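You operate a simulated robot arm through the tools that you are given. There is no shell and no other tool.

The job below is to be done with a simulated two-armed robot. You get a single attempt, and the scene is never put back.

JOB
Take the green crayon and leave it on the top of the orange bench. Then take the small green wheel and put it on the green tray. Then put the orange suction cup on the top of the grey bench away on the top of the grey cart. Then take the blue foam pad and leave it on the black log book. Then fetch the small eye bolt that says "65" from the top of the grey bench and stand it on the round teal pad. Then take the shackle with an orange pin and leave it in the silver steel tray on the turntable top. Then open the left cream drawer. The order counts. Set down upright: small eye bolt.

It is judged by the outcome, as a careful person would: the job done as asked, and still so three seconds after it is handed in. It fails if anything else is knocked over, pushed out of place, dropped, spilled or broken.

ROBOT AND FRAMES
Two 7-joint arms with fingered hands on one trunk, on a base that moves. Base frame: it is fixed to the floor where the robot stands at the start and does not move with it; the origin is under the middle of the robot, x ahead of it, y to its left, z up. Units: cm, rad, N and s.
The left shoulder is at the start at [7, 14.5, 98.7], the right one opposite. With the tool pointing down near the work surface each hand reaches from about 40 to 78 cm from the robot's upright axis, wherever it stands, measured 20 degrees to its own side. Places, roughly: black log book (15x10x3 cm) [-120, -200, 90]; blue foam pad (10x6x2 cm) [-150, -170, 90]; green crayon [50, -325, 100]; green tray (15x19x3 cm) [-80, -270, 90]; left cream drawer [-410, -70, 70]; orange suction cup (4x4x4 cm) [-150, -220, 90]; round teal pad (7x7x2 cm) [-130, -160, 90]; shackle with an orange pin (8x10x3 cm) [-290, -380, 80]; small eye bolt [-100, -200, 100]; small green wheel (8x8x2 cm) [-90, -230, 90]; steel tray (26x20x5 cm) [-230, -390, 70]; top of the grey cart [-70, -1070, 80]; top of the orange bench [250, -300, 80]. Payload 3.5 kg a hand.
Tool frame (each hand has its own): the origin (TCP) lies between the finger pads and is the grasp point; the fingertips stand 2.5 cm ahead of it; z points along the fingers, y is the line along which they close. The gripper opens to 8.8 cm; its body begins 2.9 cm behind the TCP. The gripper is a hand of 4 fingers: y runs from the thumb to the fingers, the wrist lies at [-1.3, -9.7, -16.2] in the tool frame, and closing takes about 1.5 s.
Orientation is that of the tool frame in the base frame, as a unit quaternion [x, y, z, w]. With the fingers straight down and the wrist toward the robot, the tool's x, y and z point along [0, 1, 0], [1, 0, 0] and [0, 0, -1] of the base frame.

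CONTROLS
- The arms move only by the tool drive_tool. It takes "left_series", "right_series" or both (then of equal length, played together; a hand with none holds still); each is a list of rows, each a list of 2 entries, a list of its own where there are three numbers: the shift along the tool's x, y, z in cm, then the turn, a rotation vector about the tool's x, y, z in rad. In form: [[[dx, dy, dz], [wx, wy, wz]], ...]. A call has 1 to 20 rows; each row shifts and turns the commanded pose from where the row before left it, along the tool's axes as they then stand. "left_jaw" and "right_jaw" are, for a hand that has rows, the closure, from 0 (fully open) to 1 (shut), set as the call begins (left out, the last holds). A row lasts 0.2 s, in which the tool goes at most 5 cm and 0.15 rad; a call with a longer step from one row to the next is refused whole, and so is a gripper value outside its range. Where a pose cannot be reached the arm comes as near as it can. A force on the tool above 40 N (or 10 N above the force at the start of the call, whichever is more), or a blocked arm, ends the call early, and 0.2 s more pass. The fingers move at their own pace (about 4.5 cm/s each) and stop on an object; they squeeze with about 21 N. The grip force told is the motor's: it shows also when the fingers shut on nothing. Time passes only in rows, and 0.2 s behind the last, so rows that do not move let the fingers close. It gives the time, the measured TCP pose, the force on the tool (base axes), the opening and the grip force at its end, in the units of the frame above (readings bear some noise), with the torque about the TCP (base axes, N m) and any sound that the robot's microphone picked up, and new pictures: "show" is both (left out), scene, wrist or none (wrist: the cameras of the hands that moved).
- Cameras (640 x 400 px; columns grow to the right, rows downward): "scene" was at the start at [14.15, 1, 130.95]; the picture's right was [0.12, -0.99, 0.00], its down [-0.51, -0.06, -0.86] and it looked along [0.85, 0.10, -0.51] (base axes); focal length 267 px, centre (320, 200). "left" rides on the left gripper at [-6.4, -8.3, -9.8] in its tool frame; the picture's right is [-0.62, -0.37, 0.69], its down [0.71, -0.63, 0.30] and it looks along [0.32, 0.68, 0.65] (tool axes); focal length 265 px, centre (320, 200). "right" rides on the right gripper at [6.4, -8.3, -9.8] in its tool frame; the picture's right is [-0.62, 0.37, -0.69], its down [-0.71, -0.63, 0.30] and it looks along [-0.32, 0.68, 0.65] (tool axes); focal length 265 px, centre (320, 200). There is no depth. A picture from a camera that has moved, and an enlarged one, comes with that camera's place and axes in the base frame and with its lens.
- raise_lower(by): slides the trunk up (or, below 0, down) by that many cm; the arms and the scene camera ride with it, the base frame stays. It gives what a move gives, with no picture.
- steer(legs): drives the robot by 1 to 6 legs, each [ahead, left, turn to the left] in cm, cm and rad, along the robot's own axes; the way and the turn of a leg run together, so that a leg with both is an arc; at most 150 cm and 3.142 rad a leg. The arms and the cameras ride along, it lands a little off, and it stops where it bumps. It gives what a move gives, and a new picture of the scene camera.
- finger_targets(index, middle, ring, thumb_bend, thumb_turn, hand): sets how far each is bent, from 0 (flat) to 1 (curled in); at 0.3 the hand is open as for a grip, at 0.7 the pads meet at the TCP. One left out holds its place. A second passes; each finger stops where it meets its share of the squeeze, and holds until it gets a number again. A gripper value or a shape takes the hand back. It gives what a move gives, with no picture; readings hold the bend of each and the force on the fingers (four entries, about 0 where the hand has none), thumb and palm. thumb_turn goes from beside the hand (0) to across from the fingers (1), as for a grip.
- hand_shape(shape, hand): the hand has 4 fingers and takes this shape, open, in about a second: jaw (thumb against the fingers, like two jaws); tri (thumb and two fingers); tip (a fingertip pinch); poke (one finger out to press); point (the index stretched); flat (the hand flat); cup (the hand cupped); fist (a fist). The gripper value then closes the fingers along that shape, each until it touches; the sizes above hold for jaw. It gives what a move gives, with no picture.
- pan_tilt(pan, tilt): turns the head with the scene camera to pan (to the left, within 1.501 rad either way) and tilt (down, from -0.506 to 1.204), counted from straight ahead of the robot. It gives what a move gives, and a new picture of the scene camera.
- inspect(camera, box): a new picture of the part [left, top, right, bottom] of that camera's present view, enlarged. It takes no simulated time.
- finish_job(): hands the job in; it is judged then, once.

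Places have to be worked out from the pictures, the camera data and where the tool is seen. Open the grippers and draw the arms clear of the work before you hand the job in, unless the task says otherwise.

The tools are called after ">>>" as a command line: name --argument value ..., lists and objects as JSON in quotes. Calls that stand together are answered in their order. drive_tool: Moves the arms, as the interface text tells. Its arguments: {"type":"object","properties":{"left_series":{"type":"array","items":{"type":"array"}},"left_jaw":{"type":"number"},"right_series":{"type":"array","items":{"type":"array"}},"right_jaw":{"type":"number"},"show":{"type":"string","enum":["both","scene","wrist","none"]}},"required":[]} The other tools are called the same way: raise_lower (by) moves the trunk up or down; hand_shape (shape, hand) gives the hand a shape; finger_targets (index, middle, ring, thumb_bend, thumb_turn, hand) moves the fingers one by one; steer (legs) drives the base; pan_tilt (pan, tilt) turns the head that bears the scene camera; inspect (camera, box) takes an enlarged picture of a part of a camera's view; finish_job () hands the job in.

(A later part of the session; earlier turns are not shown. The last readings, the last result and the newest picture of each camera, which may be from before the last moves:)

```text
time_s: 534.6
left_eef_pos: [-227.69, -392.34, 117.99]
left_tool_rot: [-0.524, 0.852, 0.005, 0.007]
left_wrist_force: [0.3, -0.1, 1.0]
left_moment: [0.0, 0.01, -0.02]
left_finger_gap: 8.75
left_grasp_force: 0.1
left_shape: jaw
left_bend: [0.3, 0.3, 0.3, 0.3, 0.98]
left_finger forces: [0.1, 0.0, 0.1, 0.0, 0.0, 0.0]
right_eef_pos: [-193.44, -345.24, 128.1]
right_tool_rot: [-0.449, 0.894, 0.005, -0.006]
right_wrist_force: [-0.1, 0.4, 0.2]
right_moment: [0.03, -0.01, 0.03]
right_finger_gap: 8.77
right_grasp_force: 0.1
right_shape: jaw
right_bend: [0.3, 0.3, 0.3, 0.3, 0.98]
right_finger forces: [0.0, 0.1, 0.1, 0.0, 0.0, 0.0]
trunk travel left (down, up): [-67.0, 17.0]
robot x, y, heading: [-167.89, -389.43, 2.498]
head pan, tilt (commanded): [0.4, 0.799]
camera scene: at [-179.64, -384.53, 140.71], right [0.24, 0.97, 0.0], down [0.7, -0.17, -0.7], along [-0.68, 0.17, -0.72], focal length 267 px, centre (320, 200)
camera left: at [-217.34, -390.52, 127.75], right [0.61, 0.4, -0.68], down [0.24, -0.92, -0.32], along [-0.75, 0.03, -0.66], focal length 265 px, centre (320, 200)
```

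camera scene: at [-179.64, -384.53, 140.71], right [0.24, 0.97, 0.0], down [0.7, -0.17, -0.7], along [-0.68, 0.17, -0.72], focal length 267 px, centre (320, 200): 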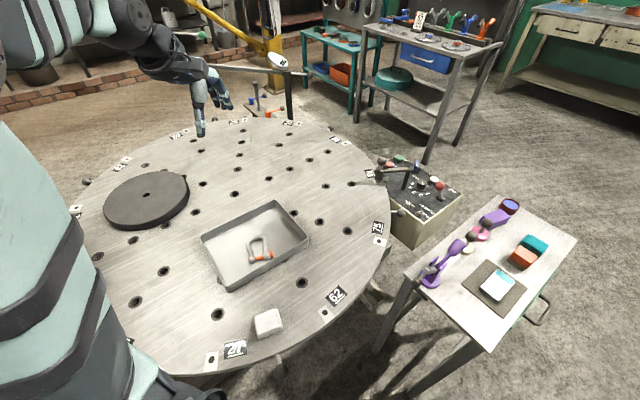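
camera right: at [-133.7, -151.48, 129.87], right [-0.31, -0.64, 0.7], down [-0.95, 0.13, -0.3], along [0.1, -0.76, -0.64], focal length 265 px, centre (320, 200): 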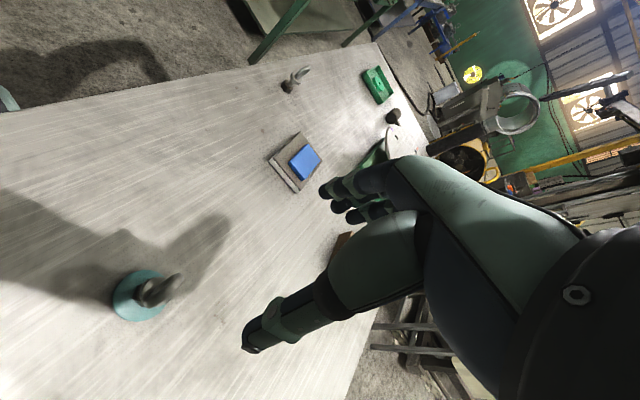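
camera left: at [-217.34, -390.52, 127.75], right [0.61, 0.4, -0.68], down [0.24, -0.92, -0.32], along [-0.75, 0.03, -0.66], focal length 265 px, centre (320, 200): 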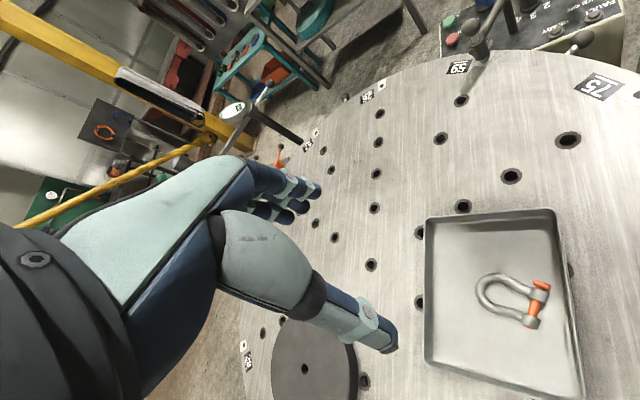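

The shackle lies flat in the steel tray. Now to the cream drawer: I turn to face back along the aisle and drive through it.

>>> steer --legs '[[0, 0, -0.52], [0, -41, 0], [85, 0, 0], [90, 0, 0]]'

>>> pan_tilt --pan 0.3 --tilt 0.45

```text
time_s: 547.0
left_eef_pos: [-255.29, -189.12, 117.98]
left_tool_rot: [-0.295, 0.955, 0.003, 0.009]
left_wrist_force: [0.5, -0.1, 0.0]
left_moment: [0.01, 0.0, 0.01]
left_finger_gap: 8.78
left_grasp_force: 0.1
left_shape: jaw
left_bend: [0.3, 0.3, 0.3, 0.3, 0.98]
left_finger forces: [0.0, 0.1, 0.0, 0.0, 0.1, 0.0]
right_eef_pos: [-202.44, -164.29, 128.0]
right_tool_rot: [-0.213, 0.977, 0.007, -0.005]
right_wrist_force: [-0.1, 0.3, 0.4]
right_moment: [0.0, 0.01, -0.02]
right_finger_gap: 8.74
right_grasp_force: 0.1
right_shape: jaw
right_bend: [0.3, 0.3, 0.3, 0.3, 0.98]
right_finger forces: [0.0, 0.0, 0.0, 0.0, 0.0, 0.1]
trunk travel left (down, up): [-67.0, 17.0]
robot x, y, heading: [-201.31, -215.09, 2.002]
head pan, tilt (commanded): [0.4, 0.799]
camera scene: at [-209.21, -205.27, 140.71], right [0.68, 0.74, 0.0], down [0.53, -0.48, -0.7], along [-0.51, 0.47, -0.72], focal length 267 px, centre (320, 200)
```

scene: 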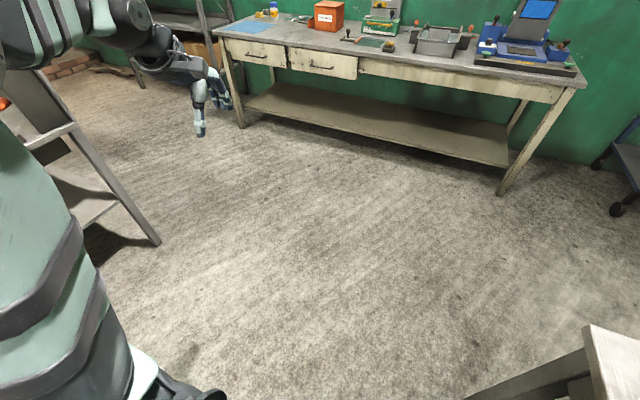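

```text
time_s: 547.8
left_eef_pos: [-255.22, -189.1, 117.88]
left_tool_rot: [-0.296, 0.955, 0.003, 0.01]
left_wrist_force: [-0.5, -0.5, -0.7]
left_moment: [-0.02, -0.02, -0.04]
left_finger_gap: 8.78
left_grasp_force: 0.0
left_shape: jaw
left_bend: [0.3, 0.3, 0.3, 0.3, 0.98]
left_finger forces: [0.0, 0.0, 0.0, 0.0, 0.1, 0.1]
right_eef_pos: [-202.43, -164.32, 128.11]
right_tool_rot: [-0.213, 0.977, 0.007, -0.006]
right_wrist_force: [0.2, 0.3, 0.2]
right_moment: [-0.01, 0.0, 0.02]
right_finger_gap: 8.77
right_grasp_force: 0.0
right_shape: jaw
right_bend: [0.3, 0.3, 0.3, 0.3, 0.98]
right_finger forces: [0.0, 0.0, 0.0, 0.1, 0.0, 0.0]
trunk travel left (down, up): [-67.0, 17.0]
robot x, y, heading: [-201.24, -215.31, 2.0]
head pan, tilt (commanded): [0.3, 0.45]
camera scene: at [-209.42, -203.81, 143.74], right [0.75, 0.67, 0.0], down [0.29, -0.33, -0.9], along [-0.6, 0.67, -0.44], focal length 267 px, centre (320, 200)
```

scene: 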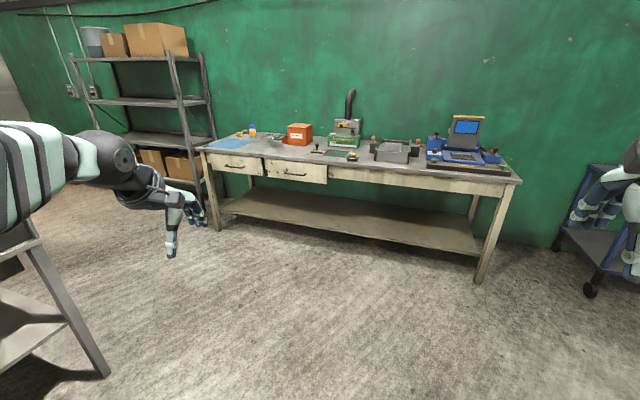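

I can see the cream bench with its two drawers; the left drawer's centre is about (-413,-87,69). I drive in front of it.

>>> steer --legs '[[0, 0, -0.018], [100, 30, 0], [35, 90, 0]]'

>>> pan_tilt --pan 0.2 --tilt 0.8

```text
time_s: 558.2
left_eef_pos: [-418.61, -111.24, 117.99]
left_tool_rot: [-0.287, 0.958, 0.003, 0.008]
left_wrist_force: [0.3, 0.8, -0.4]
left_moment: [0.02, 0.04, 0.0]
left_finger_gap: 8.77
left_grasp_force: 0.2
left_shape: jaw
left_bend: [0.3, 0.3, 0.3, 0.3, 0.98]
left_finger forces: [0.1, 0.0, 0.0, 0.0, 0.1, 0.1]
right_eef_pos: [-365.45, -87.29, 128.09]
right_tool_rot: [-0.204, 0.979, 0.007, -0.006]
right_wrist_force: [-1.5, 0.4, 0.9]
right_moment: [0.04, 0.01, 0.01]
right_finger_gap: 8.77
right_grasp_force: 0.0
right_shape: jaw
right_bend: [0.3, 0.3, 0.3, 0.3, 0.98]
right_finger forces: [0.0, 0.0, 0.2, 0.0, 0.1, 0.0]
trunk travel left (down, up): [-67.0, 17.0]
robot x, y, heading: [-365.19, -139.07, 1.975]
head pan, tilt (commanded): [0.3, 0.45]
camera scene: at [-373.05, -126.79, 143.75], right [0.76, 0.65, 0.0], down [0.28, -0.33, -0.9], along [-0.59, 0.68, -0.44], focal length 267 px, centre (320, 200)
```

scene: 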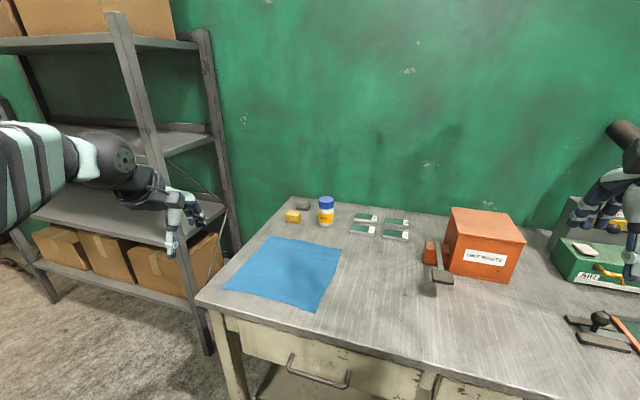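

```text
time_s: 559.0
left_eef_pos: [-418.67, -111.23, 117.94]
left_tool_rot: [-0.287, 0.958, 0.002, 0.009]
left_wrist_force: [-0.1, -0.2, -0.5]
left_moment: [-0.03, -0.01, 0.02]
left_finger_gap: 8.75
left_grasp_force: 0.1
left_shape: jaw
left_bend: [0.3, 0.3, 0.3, 0.3, 0.98]
left_finger forces: [0.0, 0.0, 0.0, 0.0, 0.0, 0.1]
right_eef_pos: [-365.52, -87.36, 128.12]
right_tool_rot: [-0.203, 0.979, 0.008, -0.006]
right_wrist_force: [0.5, -0.3, 0.1]
right_moment: [0.04, 0.04, 0.01]
right_finger_gap: 8.75
right_grasp_force: 0.0
right_shape: jaw
right_bend: [0.3, 0.3, 0.3, 0.3, 0.98]
right_finger forces: [0.0, 0.0, 0.0, 0.0, 0.0, 0.1]
trunk travel left (down, up): [-67.0, 17.0]
robot x, y, heading: [-365.23, -138.54, 1.977]
head pan, tilt (commanded): [0.201, 0.799]
camera scene: at [-371.75, -127.16, 140.71], right [0.82, 0.57, 0.0], down [0.41, -0.59, -0.7], along [-0.4, 0.57, -0.72], focal length 267 px, centre (320, 200)
```

scene: 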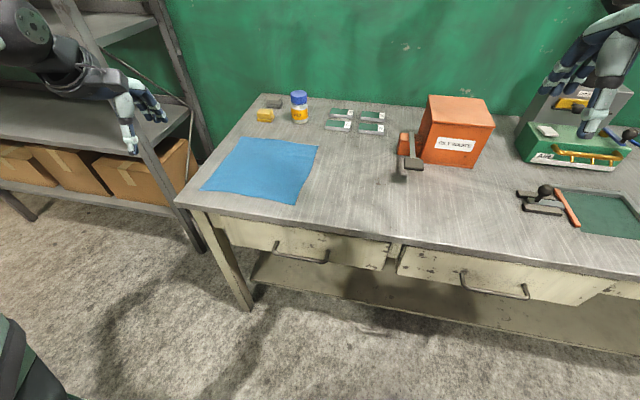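

I'm in front of the left drawer. I zoom in on its handle in the head and left wrist cameras.

>>> inspect --camera "scene" --box '[220, 200, 400, 310]'

>>> inspect --camera "left" --box '[0, 0, 640, 400]'

>>> inspect --camera "right" --box '[0, 0, 640, 400]'

```text
3.56 times, centred on (310, 255) of scene
camera zoom: at [-371.75, -127.16, 140.71], right [0.82, 0.57, 0.0], down [0.41, -0.59, -0.7], along [-0.4, 0.57, -0.72], focal length 951 px, centre (356, 4)
```

zoom: 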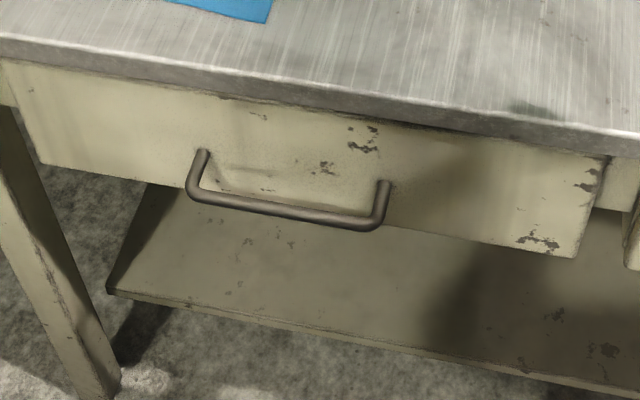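

```text
1.00 times, centred on (320, 200) of left (not enlarged: the box is as wide or as high as the picture)
camera zoom: at [-408.68, -114.71, 127.77], right [0.73, 0.04, -0.68], down [-0.25, -0.92, -0.32], along [-0.64, 0.4, -0.66], focal length 265 px, centre (320, 200)
```

zoom: 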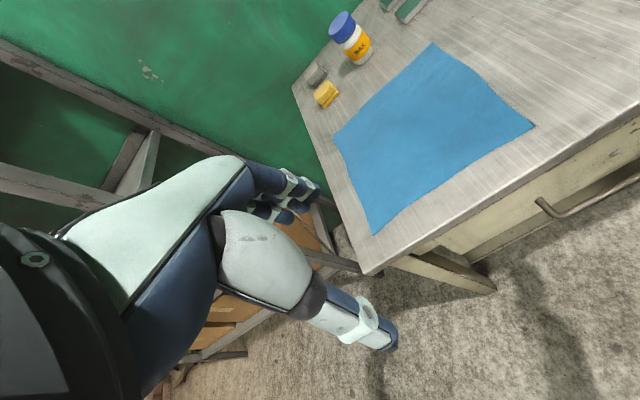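

```text
1.00 times, centred on (320, 200) of right (not enlarged: the box is as wide or as high as the picture)
camera zoom: at [-367.83, -97.71, 137.8], right [0.43, 0.58, 0.69], down [0.9, -0.29, -0.32], along [0.01, 0.76, -0.65], focal length 265 px, centre (320, 200)
```

zoom: 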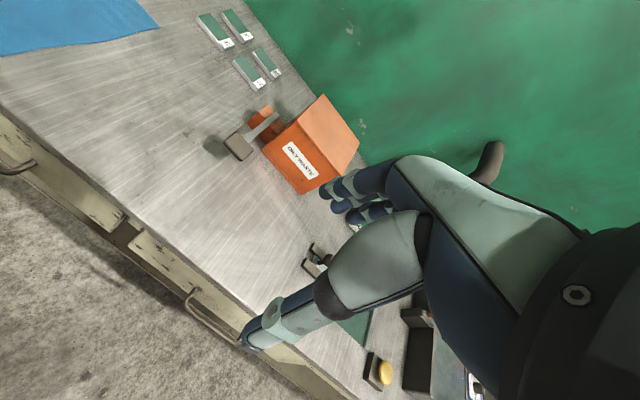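

The handle rod runs from (-407.7,-99) to (-393.4,-92.8) at z≈74, about 4 cm in front of the bench edge. I back up 13 cm, lower the trunk, then pitch the left hand forward to grip the rod from front and above.

>>> steer --legs '[[-13, -5, 0.005]]'

>>> raise_lower --by -22

>>> drive_tool --left_series '[[[0, 0, 0], [0, 0, 0.085]], [[0, 0, 0], [0, 0, 0.085]], [[0, 0, 0], [-0.137, 0, 0]], [[0, 0, 0], [-0.137, 0, 0]], [[0, 0, 0], [-0.137, 0, 0]], [[0, 0, 0], [-0.137, 0, 0]], [[0, 0, 0], [-0.137, 0, 0]], [[0, 0, 0], [-0.137, 0, 0]], [[0, 0, 0], [-0.137, 0, 0]], [[0, 0, 0], [0, 0, 0]], [[0, 0, 0], [0, 0, 0]]]' --left_jaw 0.35 --show "both"

```text
time_s: 560.4
left_eef_pos: [-409.21, -121.35, 117.88]
left_tool_rot: [-0.289, 0.957, 0.002, 0.009]
left_wrist_force: [-0.5, -0.4, 0.6]
left_moment: [0.01, 0.0, -0.02]
left_finger_gap: 8.76
left_grasp_force: 0.0
left_shape: jaw
left_bend: [0.3, 0.3, 0.3, 0.3, 0.98]
left_finger forces: [0.1, 0.1, 0.0, 0.0, 0.1, 0.1]
right_eef_pos: [-355.96, -97.19, 127.96]
right_tool_rot: [-0.207, 0.978, 0.007, -0.005]
right_wrist_force: [-1.3, 0.2, 0.3]
right_moment: [-0.01, 0.02, 0.01]
right_finger_gap: 8.76
right_grasp_force: 0.1
right_shape: jaw
right_bend: [0.3, 0.3, 0.3, 0.3, 0.98]
right_finger forces: [0.0, 0.1, 0.0, 0.0, 0.1, 0.0]
trunk travel left (down, up): [-67.0, 17.0]
robot x, y, heading: [-355.58, -148.34, 1.985]
head pan, tilt (commanded): [0.201, 0.799]
camera scene: at [-362.11, -137.04, 140.68], right [0.82, 0.58, 0.0], down [0.41, -0.59, -0.7], along [-0.4, 0.57, -0.72], focal length 267 px, centre (320, 200)
```

scene: 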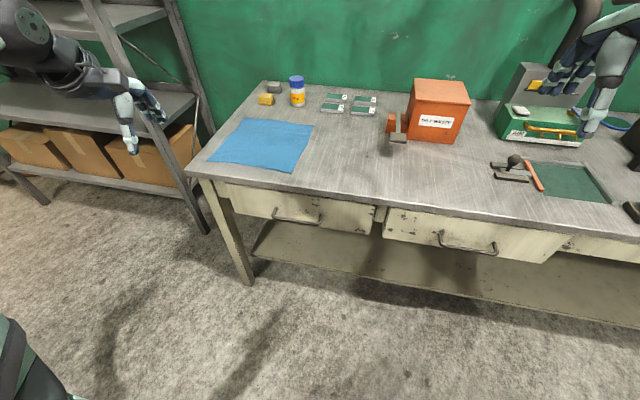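

```text
time_s: 562.7
left_eef_pos: [-409.05, -121.51, 95.97]
left_tool_rot: [-0.289, 0.957, 0.002, 0.009]
left_wrist_force: [0.1, -0.1, 0.2]
left_moment: [-0.01, 0.0, 0.01]
left_finger_gap: 8.79
left_grasp_force: 0.1
left_shape: jaw
left_bend: [0.3, 0.3, 0.3, 0.3, 0.98]
left_finger forces: [0.0, 0.1, 0.0, 0.0, 0.0, 0.1]
right_eef_pos: [-355.81, -97.31, 105.98]
right_tool_rot: [-0.207, 0.978, 0.006, -0.006]
right_wrist_force: [-0.1, 1.2, 0.1]
right_moment: [0.0, 0.02, -0.02]
right_finger_gap: 8.75
right_grasp_force: 0.1
right_shape: jaw
right_bend: [0.3, 0.3, 0.3, 0.3, 0.98]
right_finger forces: [0.0, 0.0, 0.0, 0.0, 0.0, 0.0]
trunk travel left (down, up): [-45.0, 39.0]
robot x, y, heading: [-355.21, -148.23, 1.989]
head pan, tilt (commanded): [0.201, 0.799]
```

```text
time_s: 565.1
left_eef_pos: [-408.82, -121.46, 95.89]
left_tool_rot: [-0.187, 0.866, 0.456, -0.087]
left_wrist_force: [0.3, -0.3, 0.6]
left_moment: [-0.01, -0.04, 0.02]
left_finger_gap: 5.72
left_grasp_force: 0.1
left_shape: jaw
left_bend: [0.28, 0.39, 0.35, 0.61, 1.0]
left_finger forces: [0.0, 0.0, 0.0, 0.0, 0.0, 0.0]
right_eef_pos: [-355.94, -97.28, 106.18]
right_tool_rot: [-0.207, 0.978, 0.007, -0.005]
right_wrist_force: [0.5, -1.0, 0.2]
right_moment: [-0.01, 0.01, 0.0]
right_finger_gap: 8.77
right_grasp_force: 0.1
right_shape: jaw
right_bend: [0.3, 0.3, 0.3, 0.3, 0.98]
right_finger forces: [0.1, 0.1, 0.1, 0.0, 0.0, 0.0]
trunk travel left (down, up): [-45.0, 39.0]
robot x, y, heading: [-355.68, -148.07, 1.983]
head pan, tilt (commanded): [0.201, 0.799]
camera scene: at [-361.99, -137.23, 118.71], right [0.82, 0.58, 0.0], down [0.41, -0.59, -0.7], along [-0.4, 0.57, -0.72], focal length 267 px, centre (320, 200)
camera left: at [-397.67, -130.58, 94.64], right [0.43, 0.58, -0.69], down [-0.6, -0.38, -0.7], along [-0.68, 0.71, 0.18], focal length 265 px, centre (320, 200)
```

scene: 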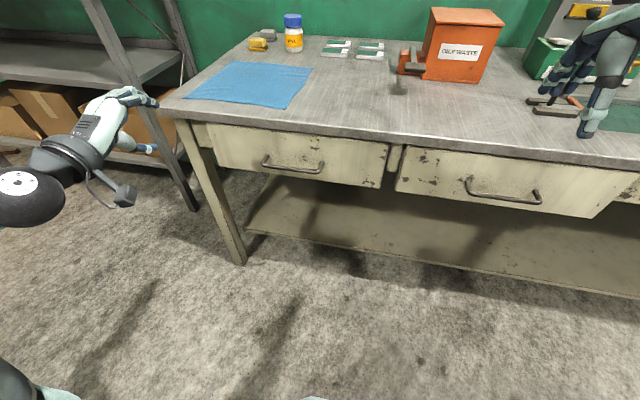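
left: 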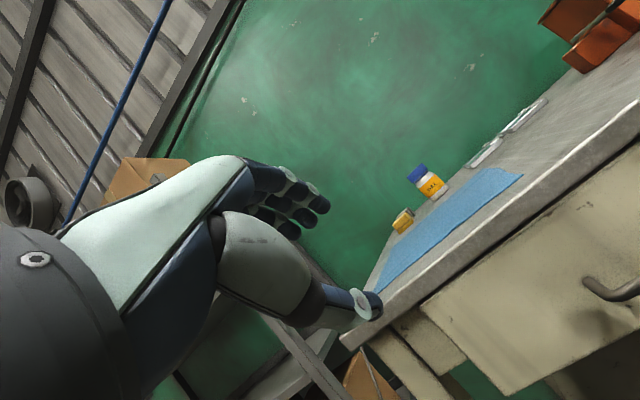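

The hand is pitched forward and half open. I move it to a point just in front of and above the handle rod.

>>> drive_tool --left_series '[[[-2.2, -0.894, 2.59], [0, 0, 0]], [[-2.2, -0.894, 2.59], [0, 0, 0]], [[-2.2, -0.894, 2.59], [0, 0, 0]], [[-2.2, -0.894, 2.59], [0, 0, 0]], [[-2.2, -0.894, 2.59], [0, 0, 0]], [[-2.2, -0.894, 2.59], [0, 0, 0]], [[-2.2, -0.894, 2.59], [0, 0, 0]], [[-2.2, -0.894, 2.59], [0, 0, 0]], [[0, 0, 0], [0, 0, 0]], [[0, 0, 0], [0, 0, 0]]]' --show "both"

>>> inspect --camera "scene" --box '[210, 90, 370, 210]'

```text
time_s: 567.3
left_eef_pos: [-397.85, -102.37, 78.51]
left_tool_rot: [-0.187, 0.867, 0.454, -0.088]
left_wrist_force: [0.4, -0.4, -0.3]
left_moment: [0.0, -0.01, -0.03]
left_finger_gap: 5.78
left_grasp_force: 0.0
left_shape: jaw
left_bend: [0.28, 0.39, 0.35, 0.61, 1.0]
left_finger forces: [0.0, 0.0, 0.0, 0.0, 0.1, 0.1]
right_eef_pos: [-355.77, -97.31, 106.19]
right_tool_rot: [-0.207, 0.978, 0.007, -0.005]
right_wrist_force: [-0.1, 0.7, 1.1]
right_moment: [0.01, -0.01, 0.02]
right_finger_gap: 8.79
right_grasp_force: 0.2
right_shape: jaw
right_bend: [0.3, 0.3, 0.3, 0.3, 0.98]
right_finger forces: [0.0, 0.0, 0.0, 0.1, 0.0, 0.0]
trunk travel left (down, up): [-45.0, 39.0]
robot x, y, heading: [-355.39, -148.38, 1.987]
head pan, tilt (commanded): [0.201, 0.799]
camera scene: at [-361.94, -137.18, 118.7], right [0.82, 0.58, 0.0], down [0.41, -0.59, -0.7], along [-0.4, 0.57, -0.72], focal length 267 px, centre (320, 200)
camera left: at [-386.66, -111.47, 77.3], right [0.43, 0.58, -0.69], down [-0.6, -0.39, -0.7], along [-0.68, 0.72, 0.18], focal length 265 px, centre (320, 200)
```

scene: 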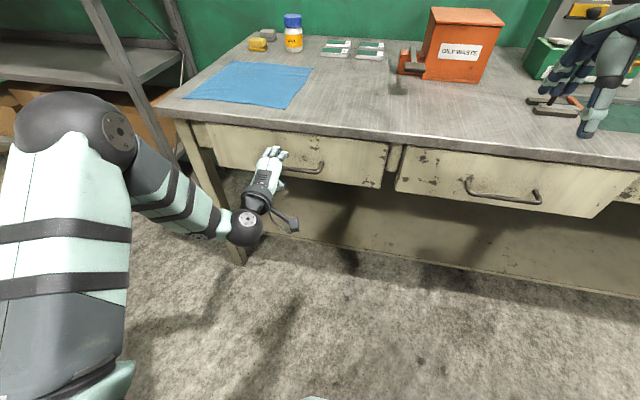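
left: 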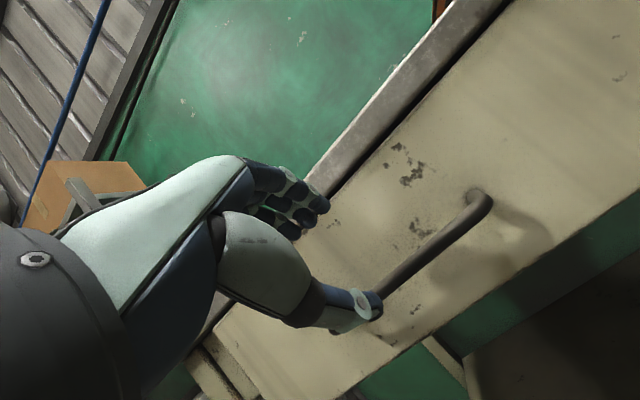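

```text
3.33 times, centred on (290, 150) of scene
camera zoom: at [-361.94, -137.18, 118.7], right [0.82, 0.58, 0.0], down [0.41, -0.59, -0.7], along [-0.4, 0.57, -0.72], focal length 891 px, centre (420, 367)
```

zoom: 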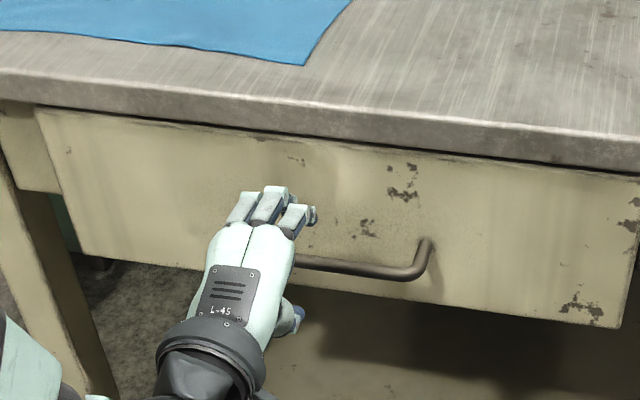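

The rod lies ahead of the hand, about 0.9 cm toward the thumb side. I correct and advance 4 cm.

>>> drive_tool --left_series '[[[0, -0.8, 0], [0, 0, 0]], [[0, 0, 1], [0, 0, 0]], [[0, 0, 1], [0, 0, 0]], [[0, 0, 1], [0, 0, 0]], [[0, 0, 1], [0, 0, 0]], [[0, 0, 0], [0, 0, 0]]]' --show "both"

>>> inspect --camera "scene" --box '[210, 100, 338, 190]'

```text
time_s: 568.7
left_eef_pos: [-398.85, -99.95, 75.7]
left_tool_rot: [-0.188, 0.866, 0.454, -0.088]
left_wrist_force: [-0.2, -0.6, 0.5]
left_moment: [0.01, 0.02, 0.0]
left_finger_gap: 5.73
left_grasp_force: 0.1
left_shape: jaw
left_bend: [0.28, 0.39, 0.35, 0.61, 1.0]
left_finger forces: [0.0, 0.0, 0.0, 0.0, 0.0, 0.0]
right_eef_pos: [-355.89, -97.41, 106.09]
right_tool_rot: [-0.208, 0.978, 0.006, -0.006]
right_wrist_force: [0.1, 0.1, -0.1]
right_moment: [0.0, -0.04, -0.01]
right_finger_gap: 8.75
right_grasp_force: 0.1
right_shape: jaw
right_bend: [0.3, 0.3, 0.3, 0.3, 0.98]
right_finger forces: [0.0, 0.0, 0.1, 0.0, 0.0, 0.0]
trunk travel left (down, up): [-45.0, 39.0]
robot x, y, heading: [-355.98, -148.33, 1.982]
head pan, tilt (commanded): [0.201, 0.799]
camera scene: at [-361.93, -137.21, 118.71], right [0.82, 0.58, 0.0], down [0.41, -0.59, -0.7], along [-0.4, 0.57, -0.72], focal length 267 px, centre (320, 200)
camera left: at [-387.72, -108.98, 74.43], right [0.43, 0.58, -0.69], down [-0.6, -0.39, -0.7], along [-0.68, 0.71, 0.18], focal length 265 px, centre (320, 200)
```

scene: 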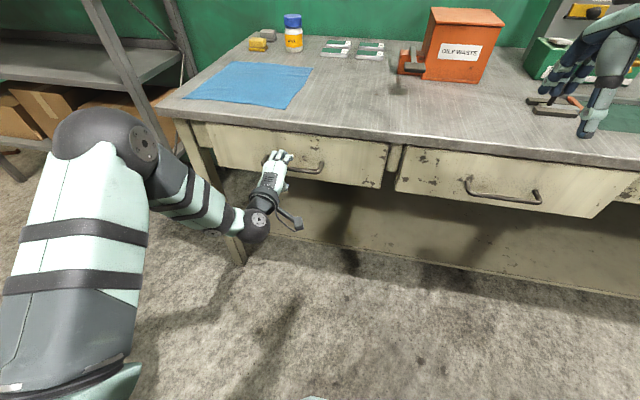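
left: 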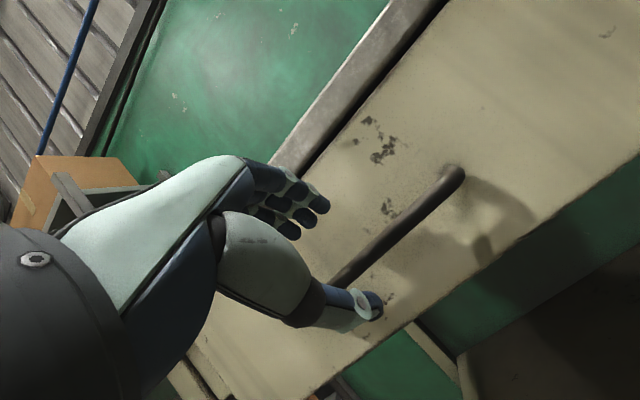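

```text
4.44 times, centred on (274, 145) of scene
camera zoom: at [-361.93, -137.21, 118.71], right [0.82, 0.58, 0.0], down [0.41, -0.59, -0.7], along [-0.4, 0.57, -0.72], focal length 1188 px, centre (524, 444)
```

zoom: 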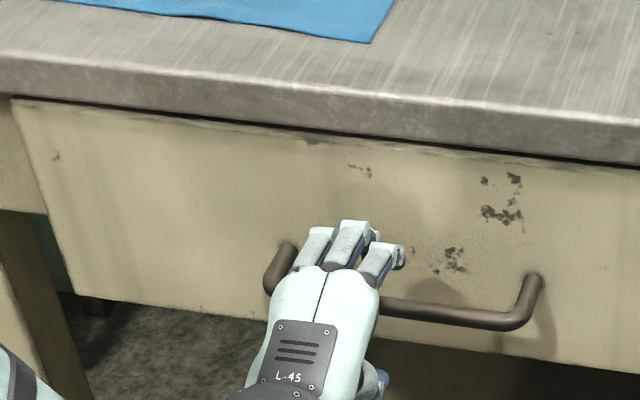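

The rod is centred along the hand and 0.7 cm toward the thumb. I advance the last 3.4 cm so the rod sits between the pads.

>>> drive_tool --left_series '[[[-0.5, -0.4, 0.5], [0, 0, 0]], [[0, 0, 0.8], [0, 0, 0]], [[0, 0, 0.8], [0, 0, 0]], [[0, 0, 0.7], [0, 0, 0]], [[0, 0, 0.6], [0, 0, 0]], [[0, 0, 0], [0, 0, 0]]]' --show "both"

>>> inspect --camera "scene" --box '[210, 100, 338, 190]'

```text
time_s: 570.1
left_eef_pos: [-399.28, -97.27, 73.55]
left_tool_rot: [-0.187, 0.866, 0.455, -0.087]
left_wrist_force: [-0.4, -0.4, -0.3]
left_moment: [-0.01, -0.01, 0.0]
left_finger_gap: 5.76
left_grasp_force: 0.0
left_shape: jaw
left_bend: [0.28, 0.39, 0.35, 0.61, 1.0]
left_finger forces: [0.0, 0.1, 0.0, 0.0, 0.0, 0.0]
right_eef_pos: [-355.79, -97.38, 106.07]
right_tool_rot: [-0.207, 0.978, 0.007, -0.006]
right_wrist_force: [-0.1, -0.9, 0.6]
right_moment: [0.02, 0.01, -0.03]
right_finger_gap: 8.78
right_grasp_force: 0.0
right_shape: jaw
right_bend: [0.3, 0.3, 0.3, 0.3, 0.98]
right_finger forces: [0.1, 0.1, 0.0, 0.1, 0.1, 0.1]
trunk travel left (down, up): [-45.0, 39.0]
robot x, y, heading: [-355.63, -148.45, 1.988]
head pan, tilt (commanded): [0.201, 0.799]
camera scene: at [-361.94, -137.21, 118.71], right [0.82, 0.58, 0.0], down [0.41, -0.59, -0.7], along [-0.4, 0.57, -0.72], focal length 267 px, centre (320, 200)
camera left: at [-388.14, -106.43, 72.17], right [0.43, 0.58, -0.69], down [-0.6, -0.38, -0.7], along [-0.68, 0.72, 0.18], focal length 265 px, centre (320, 200)
```

scene: 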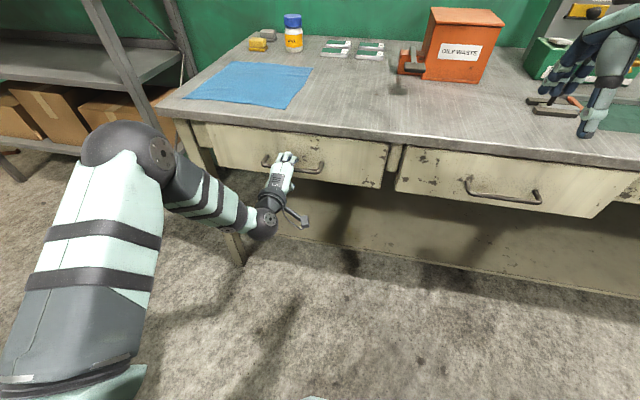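
left: 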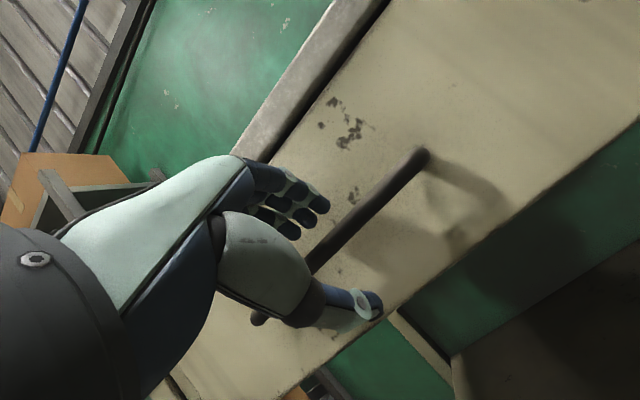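

```text
4.44 times, centred on (274, 145) of scene
camera zoom: at [-361.94, -137.21, 118.71], right [0.82, 0.58, 0.0], down [0.41, -0.59, -0.7], along [-0.4, 0.57, -0.72], focal length 1188 px, centre (524, 444)
```

zoom: 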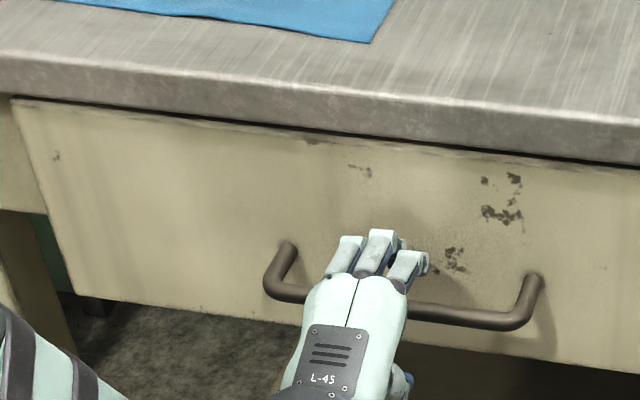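

The rod passes between thumb and fingers. I close the hand on it.

>>> drive_tool --left_series '[[[0, 0, 0], [0, 0, 0]], [[0, 0, 0], [0, 0, 0]], [[0, 0, 0], [0, 0, 0]], [[0, 0, 0], [0, 0, 0]], [[0, 0, 0], [0, 0, 0]], [[0, 0, 0], [0, 0, 0]], [[0, 0, 0], [0, 0, 0]]]' --left_jaw 1 --show "both"

>>> inspect --camera "scene" --box '[210, 100, 338, 190]'

```text
time_s: 571.7
left_eef_pos: [-399.44, -97.28, 73.43]
left_tool_rot: [-0.188, 0.866, 0.454, -0.088]
left_wrist_force: [1.0, -1.9, 1.2]
left_moment: [-0.03, 0.05, -0.03]
left_finger_gap: 0.77
left_grasp_force: 20.9
left_shape: jaw
left_bend: [0.74, 0.55, 0.54, 0.59, 1.0]
left_finger forces: [10.2, 5.1, 2.2, 0.0, 18.4, 0.1]
right_eef_pos: [-355.81, -97.42, 106.19]
right_tool_rot: [-0.206, 0.978, 0.006, -0.006]
right_wrist_force: [0.7, 0.7, -0.2]
right_moment: [-0.01, 0.02, -0.01]
right_finger_gap: 8.75
right_grasp_force: 0.1
right_shape: jaw
right_bend: [0.3, 0.3, 0.3, 0.3, 0.98]
right_finger forces: [0.0, 0.1, 0.0, 0.0, 0.0, 0.1]
trunk travel left (down, up): [-45.0, 39.0]
robot x, y, heading: [-355.41, -148.49, 1.985]
head pan, tilt (commanded): [0.201, 0.799]
camera scene: at [-361.91, -137.26, 118.71], right [0.82, 0.58, 0.0], down [0.41, -0.59, -0.7], along [-0.4, 0.57, -0.72], focal length 267 px, centre (320, 200)
camera left: at [-388.12, -106.48, 72.18], right [0.43, 0.58, -0.69], down [-0.6, -0.38, -0.7], along [-0.68, 0.72, 0.18], focal length 265 px, centre (320, 200)
```

scene: 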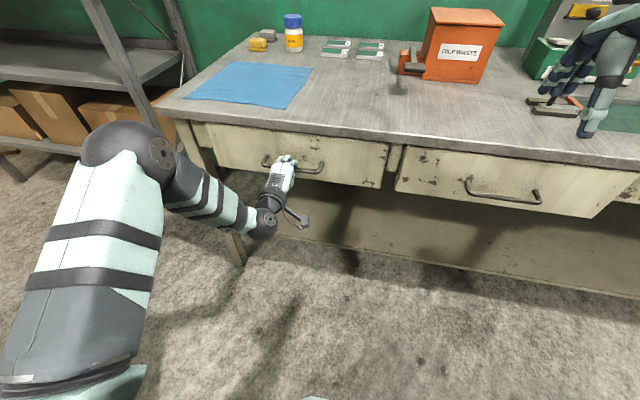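
left: 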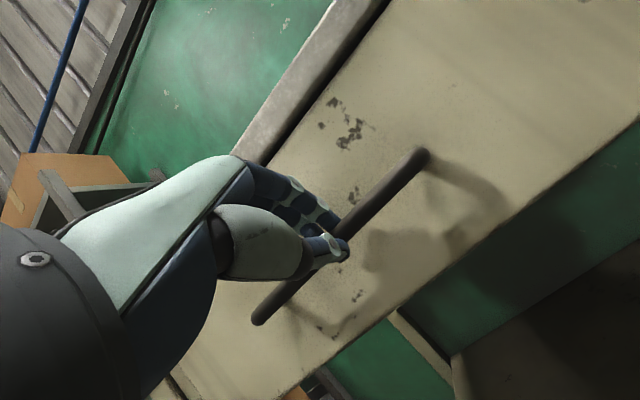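

```text
4.44 times, centred on (274, 145) of scene
camera zoom: at [-361.91, -137.26, 118.71], right [0.82, 0.58, 0.0], down [0.41, -0.59, -0.7], along [-0.4, 0.57, -0.72], focal length 1188 px, centre (524, 444)
```

zoom: 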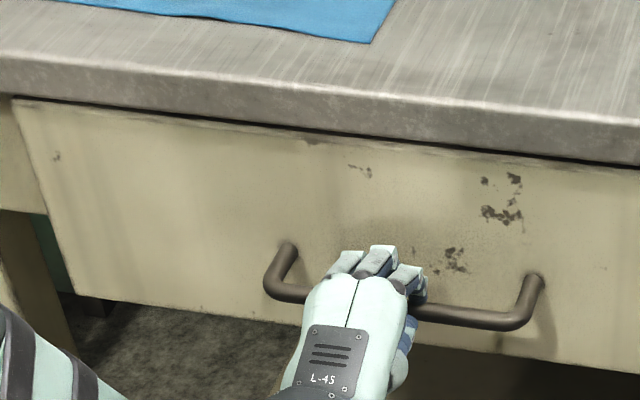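

The rod is held by thumb and three fingers. I pull straight back slowly by 5 cm and check.

>>> drive_tool --left_series '[[[0, -0.285, -0.411], [0, 0, 0]], [[0, -0.285, -0.411], [0, 0, 0]], [[0, -0.57, -0.822], [0, 0, 0]], [[0, -0.57, -0.822], [0, 0, 0]], [[0, -0.57, -0.822], [0, 0, 0]], [[0, -0.57, -0.822], [0, 0, 0]], [[0, 0, 0], [0, 0, 0]]]' --show "both"

```text
time_s: 573.3
left_eef_pos: [-397.56, -101.87, 73.32]
left_tool_rot: [-0.187, 0.866, 0.455, -0.087]
left_wrist_force: [0.0, -0.3, 0.2]
left_moment: [0.0, -0.02, 0.01]
left_finger_gap: 0.65
left_grasp_force: 21.2
left_shape: jaw
left_bend: [0.74, 0.57, 0.72, 0.67, 1.0]
left_finger forces: [0.1, 0.0, 0.0, 0.0, 0.0, 0.1]
right_eef_pos: [-356.03, -97.22, 106.16]
right_tool_rot: [-0.207, 0.978, 0.007, -0.006]
right_wrist_force: [-0.3, -0.3, -0.5]
right_moment: [-0.01, 0.0, -0.01]
right_finger_gap: 8.77
right_grasp_force: 0.1
right_shape: jaw
right_bend: [0.3, 0.3, 0.3, 0.3, 0.98]
right_finger forces: [0.0, 0.1, 0.0, 0.0, 0.1, 0.0]
trunk travel left (down, up): [-45.0, 39.0]
robot x, y, heading: [-355.59, -148.06, 1.987]
head pan, tilt (commanded): [0.201, 0.799]
camera scene: at [-361.97, -137.19, 118.7], right [0.82, 0.58, 0.0], down [0.41, -0.59, -0.7], along [-0.4, 0.57, -0.72], focal length 267 px, centre (320, 200)
camera left: at [-386.23, -110.99, 72.12], right [0.43, 0.58, -0.69], down [-0.6, -0.38, -0.7], along [-0.68, 0.71, 0.18], focal length 265 px, centre (320, 200)
```

scene: 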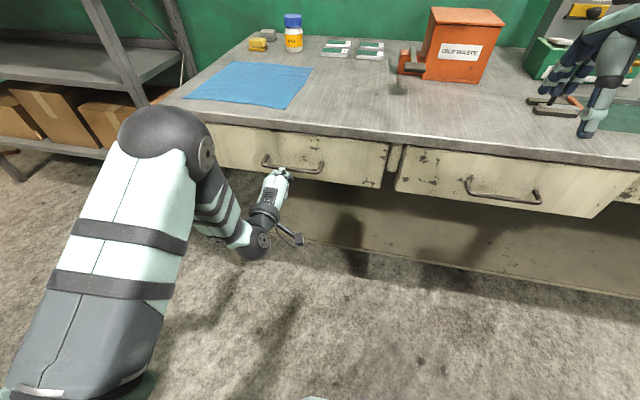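
left: 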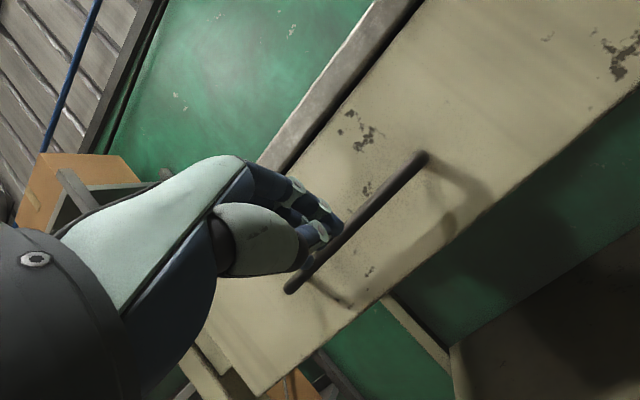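

The pinch slipped off because the rod was at the fingertips; the drawer did not move. I open, raise the hand a bit and make it steeper (30° from vertical) so the fingers hook behind the rod.

>>> drive_tool --left_series '[[[0, 0, 0], [0, 0, 0]], [[0, 0, 0], [0, 0, 0]], [[0, 1.81, -2.07], [0, 0, 0]], [[0, 1.81, -2.07], [0, 0, 0]], [[0, 1.81, -2.07], [0, 0, 0]], [[0, 0, 0], [0.147, 0, 0]], [[0, 0, 0], [0.147, 0, 0]], [[0, 0, 0], [0.147, 0, 0]], [[0, 0, 0], [0, 0, 0]], [[0, 0, 0], [0, 0, 0]]]' --left_jaw 0.5 --show "both"

```text
time_s: 575.5
left_eef_pos: [-396.89, -103.54, 81.47]
left_tool_rot: [-0.202, 0.945, 0.254, -0.045]
left_wrist_force: [-0.5, 0.9, 0.9]
left_moment: [-0.02, -0.01, 0.0]
left_finger_gap: 4.36
left_grasp_force: 0.1
left_shape: jaw
left_bend: [0.74, 0.44, 0.41, 0.7, 1.0]
left_finger forces: [0.0, 0.0, 0.1, 0.0, 0.0, 0.0]
right_eef_pos: [-355.8, -97.45, 106.11]
right_tool_rot: [-0.207, 0.978, 0.006, -0.006]
right_wrist_force: [0.2, -0.6, 0.5]
right_moment: [-0.04, 0.0, 0.0]
right_finger_gap: 8.77
right_grasp_force: 0.1
right_shape: jaw
right_bend: [0.3, 0.3, 0.3, 0.3, 0.98]
right_finger forces: [0.0, 0.0, 0.0, 0.0, 0.1, 0.0]
trunk travel left (down, up): [-45.0, 39.0]
robot x, y, heading: [-355.5, -148.06, 1.986]
head pan, tilt (commanded): [0.201, 0.799]
camera scene: at [-361.93, -137.22, 118.71], right [0.82, 0.58, 0.0], down [0.41, -0.59, -0.7], along [-0.4, 0.57, -0.72], focal length 267 px, centre (320, 200)
camera left: at [-385.96, -112.16, 85.76], right [0.57, 0.28, -0.77], down [-0.48, -0.65, -0.59], along [-0.66, 0.71, -0.23], focal length 265 px, centre (320, 200)
```

scene: 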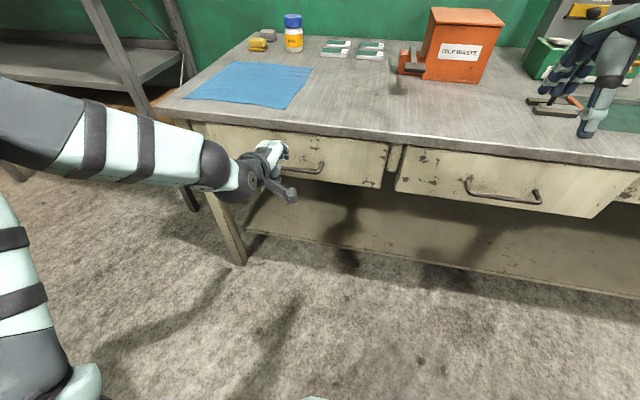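
left: 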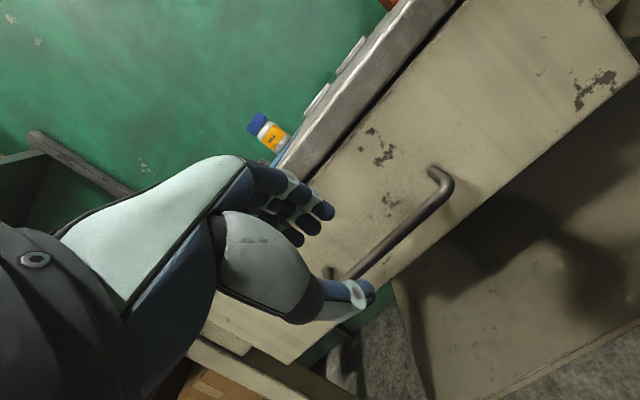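

The rod is now at tool (y≈3.2, z≈11.5). I move to align and advance to about 6.5 cm short of it.

>>> drive_tool --left_series '[[[0, 1.0, 0.5], [0, 0, 0]], [[0, 1.0, 0.8], [0, 0, 0]], [[0, 1.0, 1.2], [0, 0, 0]], [[0, 0, 1.2], [0, 0, 0]], [[0, 0, 1.2], [0, 0, 0]], [[0, 0, 0], [0, 0, 0]]]' --show "both"

>>> inspect --camera "scene" --box '[210, 100, 338, 190]'

```text
time_s: 576.9
left_eef_pos: [-398.74, -99.1, 78.66]
left_tool_rot: [-0.202, 0.945, 0.255, -0.045]
left_wrist_force: [0.8, -1.1, 0.8]
left_moment: [-0.01, 0.04, 0.01]
left_finger_gap: 4.39
left_grasp_force: 0.1
left_shape: jaw
left_bend: [0.74, 0.44, 0.41, 0.7, 1.0]
left_finger forces: [0.1, 0.0, 0.0, 0.1, 0.0, 0.0]
right_eef_pos: [-355.92, -97.51, 105.95]
right_tool_rot: [-0.207, 0.978, 0.007, -0.006]
right_wrist_force: [0.0, -0.7, 0.6]
right_moment: [0.03, 0.01, -0.01]
right_finger_gap: 8.76
right_grasp_force: 0.1
right_shape: jaw
right_bend: [0.3, 0.3, 0.3, 0.3, 0.98]
right_finger forces: [0.0, 0.0, 0.1, 0.0, 0.1, 0.1]
trunk travel left (down, up): [-45.0, 39.0]
robot x, y, heading: [-355.42, -148.42, 1.985]
head pan, tilt (commanded): [0.201, 0.799]
camera scene: at [-361.94, -137.23, 118.71], right [0.82, 0.58, 0.0], down [0.41, -0.59, -0.7], along [-0.4, 0.57, -0.72], focal length 267 px, centre (320, 200)
camera left: at [-387.8, -107.54, 83.0], right [0.57, 0.28, -0.77], down [-0.48, -0.65, -0.59], along [-0.66, 0.71, -0.23], focal length 265 px, centre (320, 200)
```

scene: 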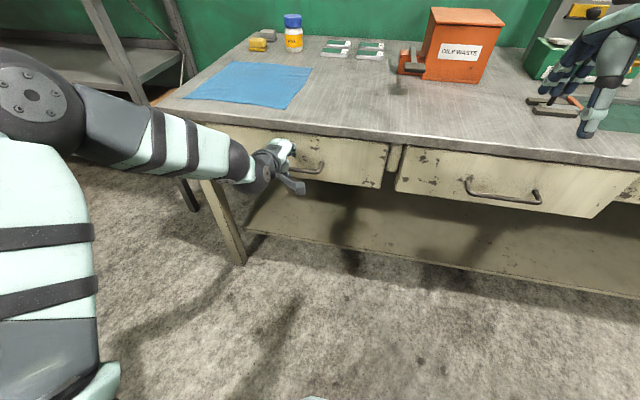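
left: 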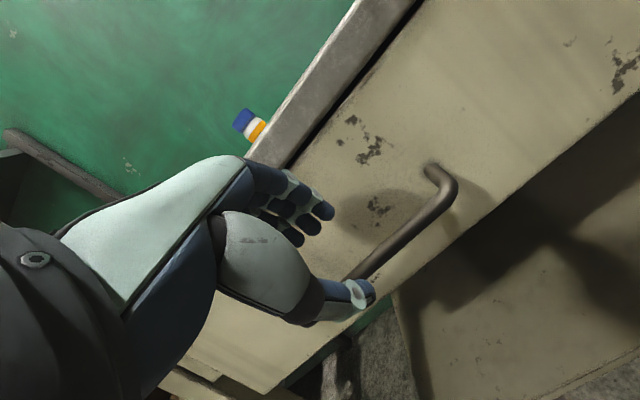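

```text
4.44 times, centred on (274, 145) of scene
camera zoom: at [-361.94, -137.23, 118.71], right [0.82, 0.58, 0.0], down [0.41, -0.59, -0.7], along [-0.4, 0.57, -0.72], focal length 1188 px, centre (524, 444)
```

zoom: 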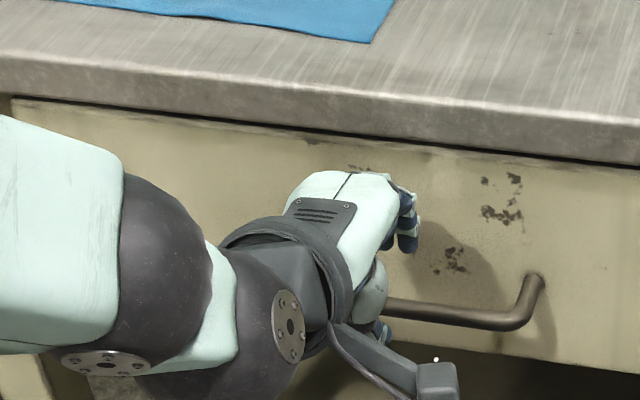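

The rod is about 7 cm ahead along the tool axis and 0.5 cm toward the fingers. I advance, watching the force.

>>> drive_tool --left_series '[[[0, 0.25, 1], [0, 0, 0]], [[0, 0.2, 1], [0, 0, 0]], [[0, 0, 1], [0, 0, 0]], [[0, 0, 1], [0, 0, 0]], [[0, 0, 0.8], [0, 0, 0]], [[0, 0, 0], [0, 0, 0]]]' --show "both"

>>> inspect --camera "scene" --box '[210, 100, 338, 190]'

```text
time_s: 578.3
left_eef_pos: [-399.71, -96.45, 74.73]
left_tool_rot: [-0.202, 0.945, 0.255, -0.045]
left_wrist_force: [0.1, -0.4, -0.5]
left_moment: [0.03, -0.02, 0.02]
left_finger_gap: 4.38
left_grasp_force: 0.0
left_shape: jaw
left_bend: [0.74, 0.44, 0.41, 0.7, 1.0]
left_finger forces: [0.0, 0.1, 0.0, 0.0, 0.0, 0.0]
right_eef_pos: [-355.82, -97.32, 106.02]
right_tool_rot: [-0.207, 0.978, 0.007, -0.006]
right_wrist_force: [0.0, 0.2, -0.7]
right_moment: [0.02, -0.01, 0.0]
right_finger_gap: 8.75
right_grasp_force: 0.0
right_shape: jaw
right_bend: [0.3, 0.3, 0.3, 0.3, 0.98]
right_finger forces: [0.0, 0.0, 0.1, 0.0, 0.1, 0.0]
trunk travel left (down, up): [-45.0, 39.0]
robot x, y, heading: [-355.34, -148.34, 1.991]
head pan, tilt (commanded): [0.201, 0.799]
camera scene: at [-361.94, -137.22, 118.71], right [0.82, 0.58, 0.0], down [0.41, -0.59, -0.7], along [-0.4, 0.57, -0.72], focal length 267 px, centre (320, 200)
camera left: at [-388.85, -105.0, 79.02], right [0.57, 0.28, -0.77], down [-0.48, -0.65, -0.59], along [-0.66, 0.71, -0.23], focal length 265 px, centre (320, 200)
```

scene: 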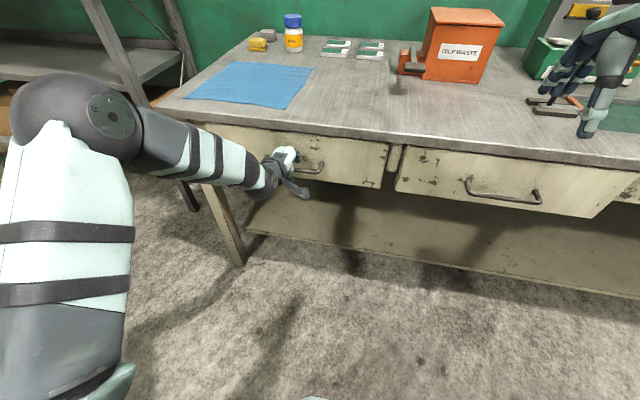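
left: 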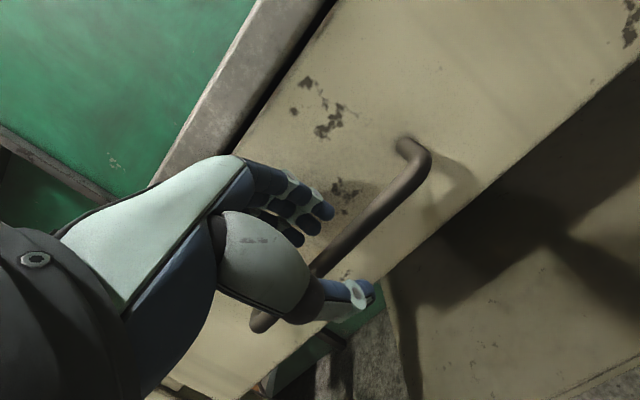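

```text
4.44 times, centred on (274, 145) of scene
camera zoom: at [-361.94, -137.22, 118.71], right [0.82, 0.58, 0.0], down [0.41, -0.59, -0.7], along [-0.4, 0.57, -0.72], focal length 1188 px, centre (524, 444)
```

zoom: 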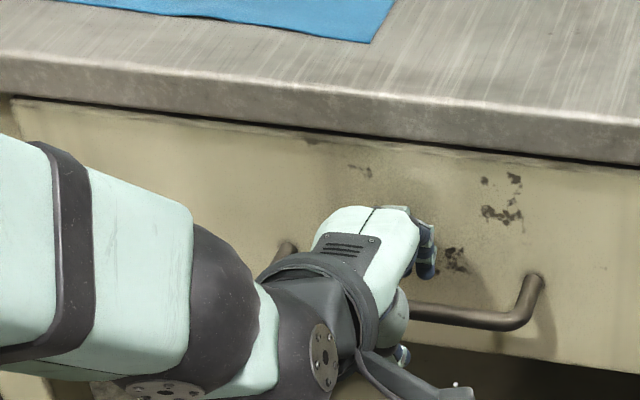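

Rod is between thumb and fingers, 2 cm ahead of the TCP. I advance 2.6 cm more so it sits deep in the hand.

>>> drive_tool --left_series '[[[0, 0, 0.7], [0, 0, 0]], [[0, 0, 0.7], [0, 0, 0]], [[0, 0, 0.6], [0, 0, 0]], [[0, 0, 0.6], [0, 0, 0]], [[0, 0, 0], [0, 0, 0]]]' --show "wrist"

```text
time_s: 579.5
left_eef_pos: [-400.28, -95.31, 72.52]
left_tool_rot: [-0.202, 0.945, 0.254, -0.044]
left_wrist_force: [1.0, -3.7, 0.3]
left_moment: [0.07, 0.03, 0.02]
left_finger_gap: 4.26
left_grasp_force: 0.1
left_shape: jaw
left_bend: [0.74, 0.46, 0.41, 0.7, 1.0]
left_finger forces: [0.0, 3.8, 0.0, 0.0, 0.0, 0.0]
right_eef_pos: [-355.92, -97.5, 106.1]
right_tool_rot: [-0.208, 0.978, 0.007, -0.006]
right_wrist_force: [-0.1, 0.9, -0.2]
right_moment: [-0.02, 0.01, 0.03]
right_finger_gap: 8.75
right_grasp_force: 0.1
right_shape: jaw
right_bend: [0.3, 0.3, 0.3, 0.3, 0.98]
right_finger forces: [0.1, 0.0, 0.0, 0.0, 0.0, 0.0]
trunk travel left (down, up): [-45.0, 39.0]
robot x, y, heading: [-355.41, -148.43, 1.987]
head pan, tilt (commanded): [0.201, 0.799]
camera left: at [-389.36, -103.86, 76.82], right [0.57, 0.28, -0.77], down [-0.48, -0.65, -0.59], along [-0.66, 0.71, -0.23], focal length 265 px, centre (320, 200)
```

left: 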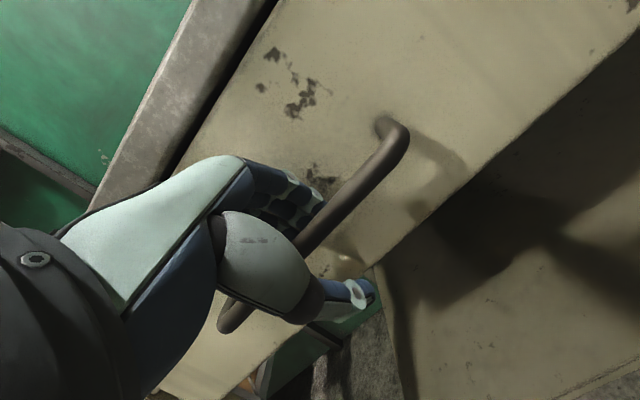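

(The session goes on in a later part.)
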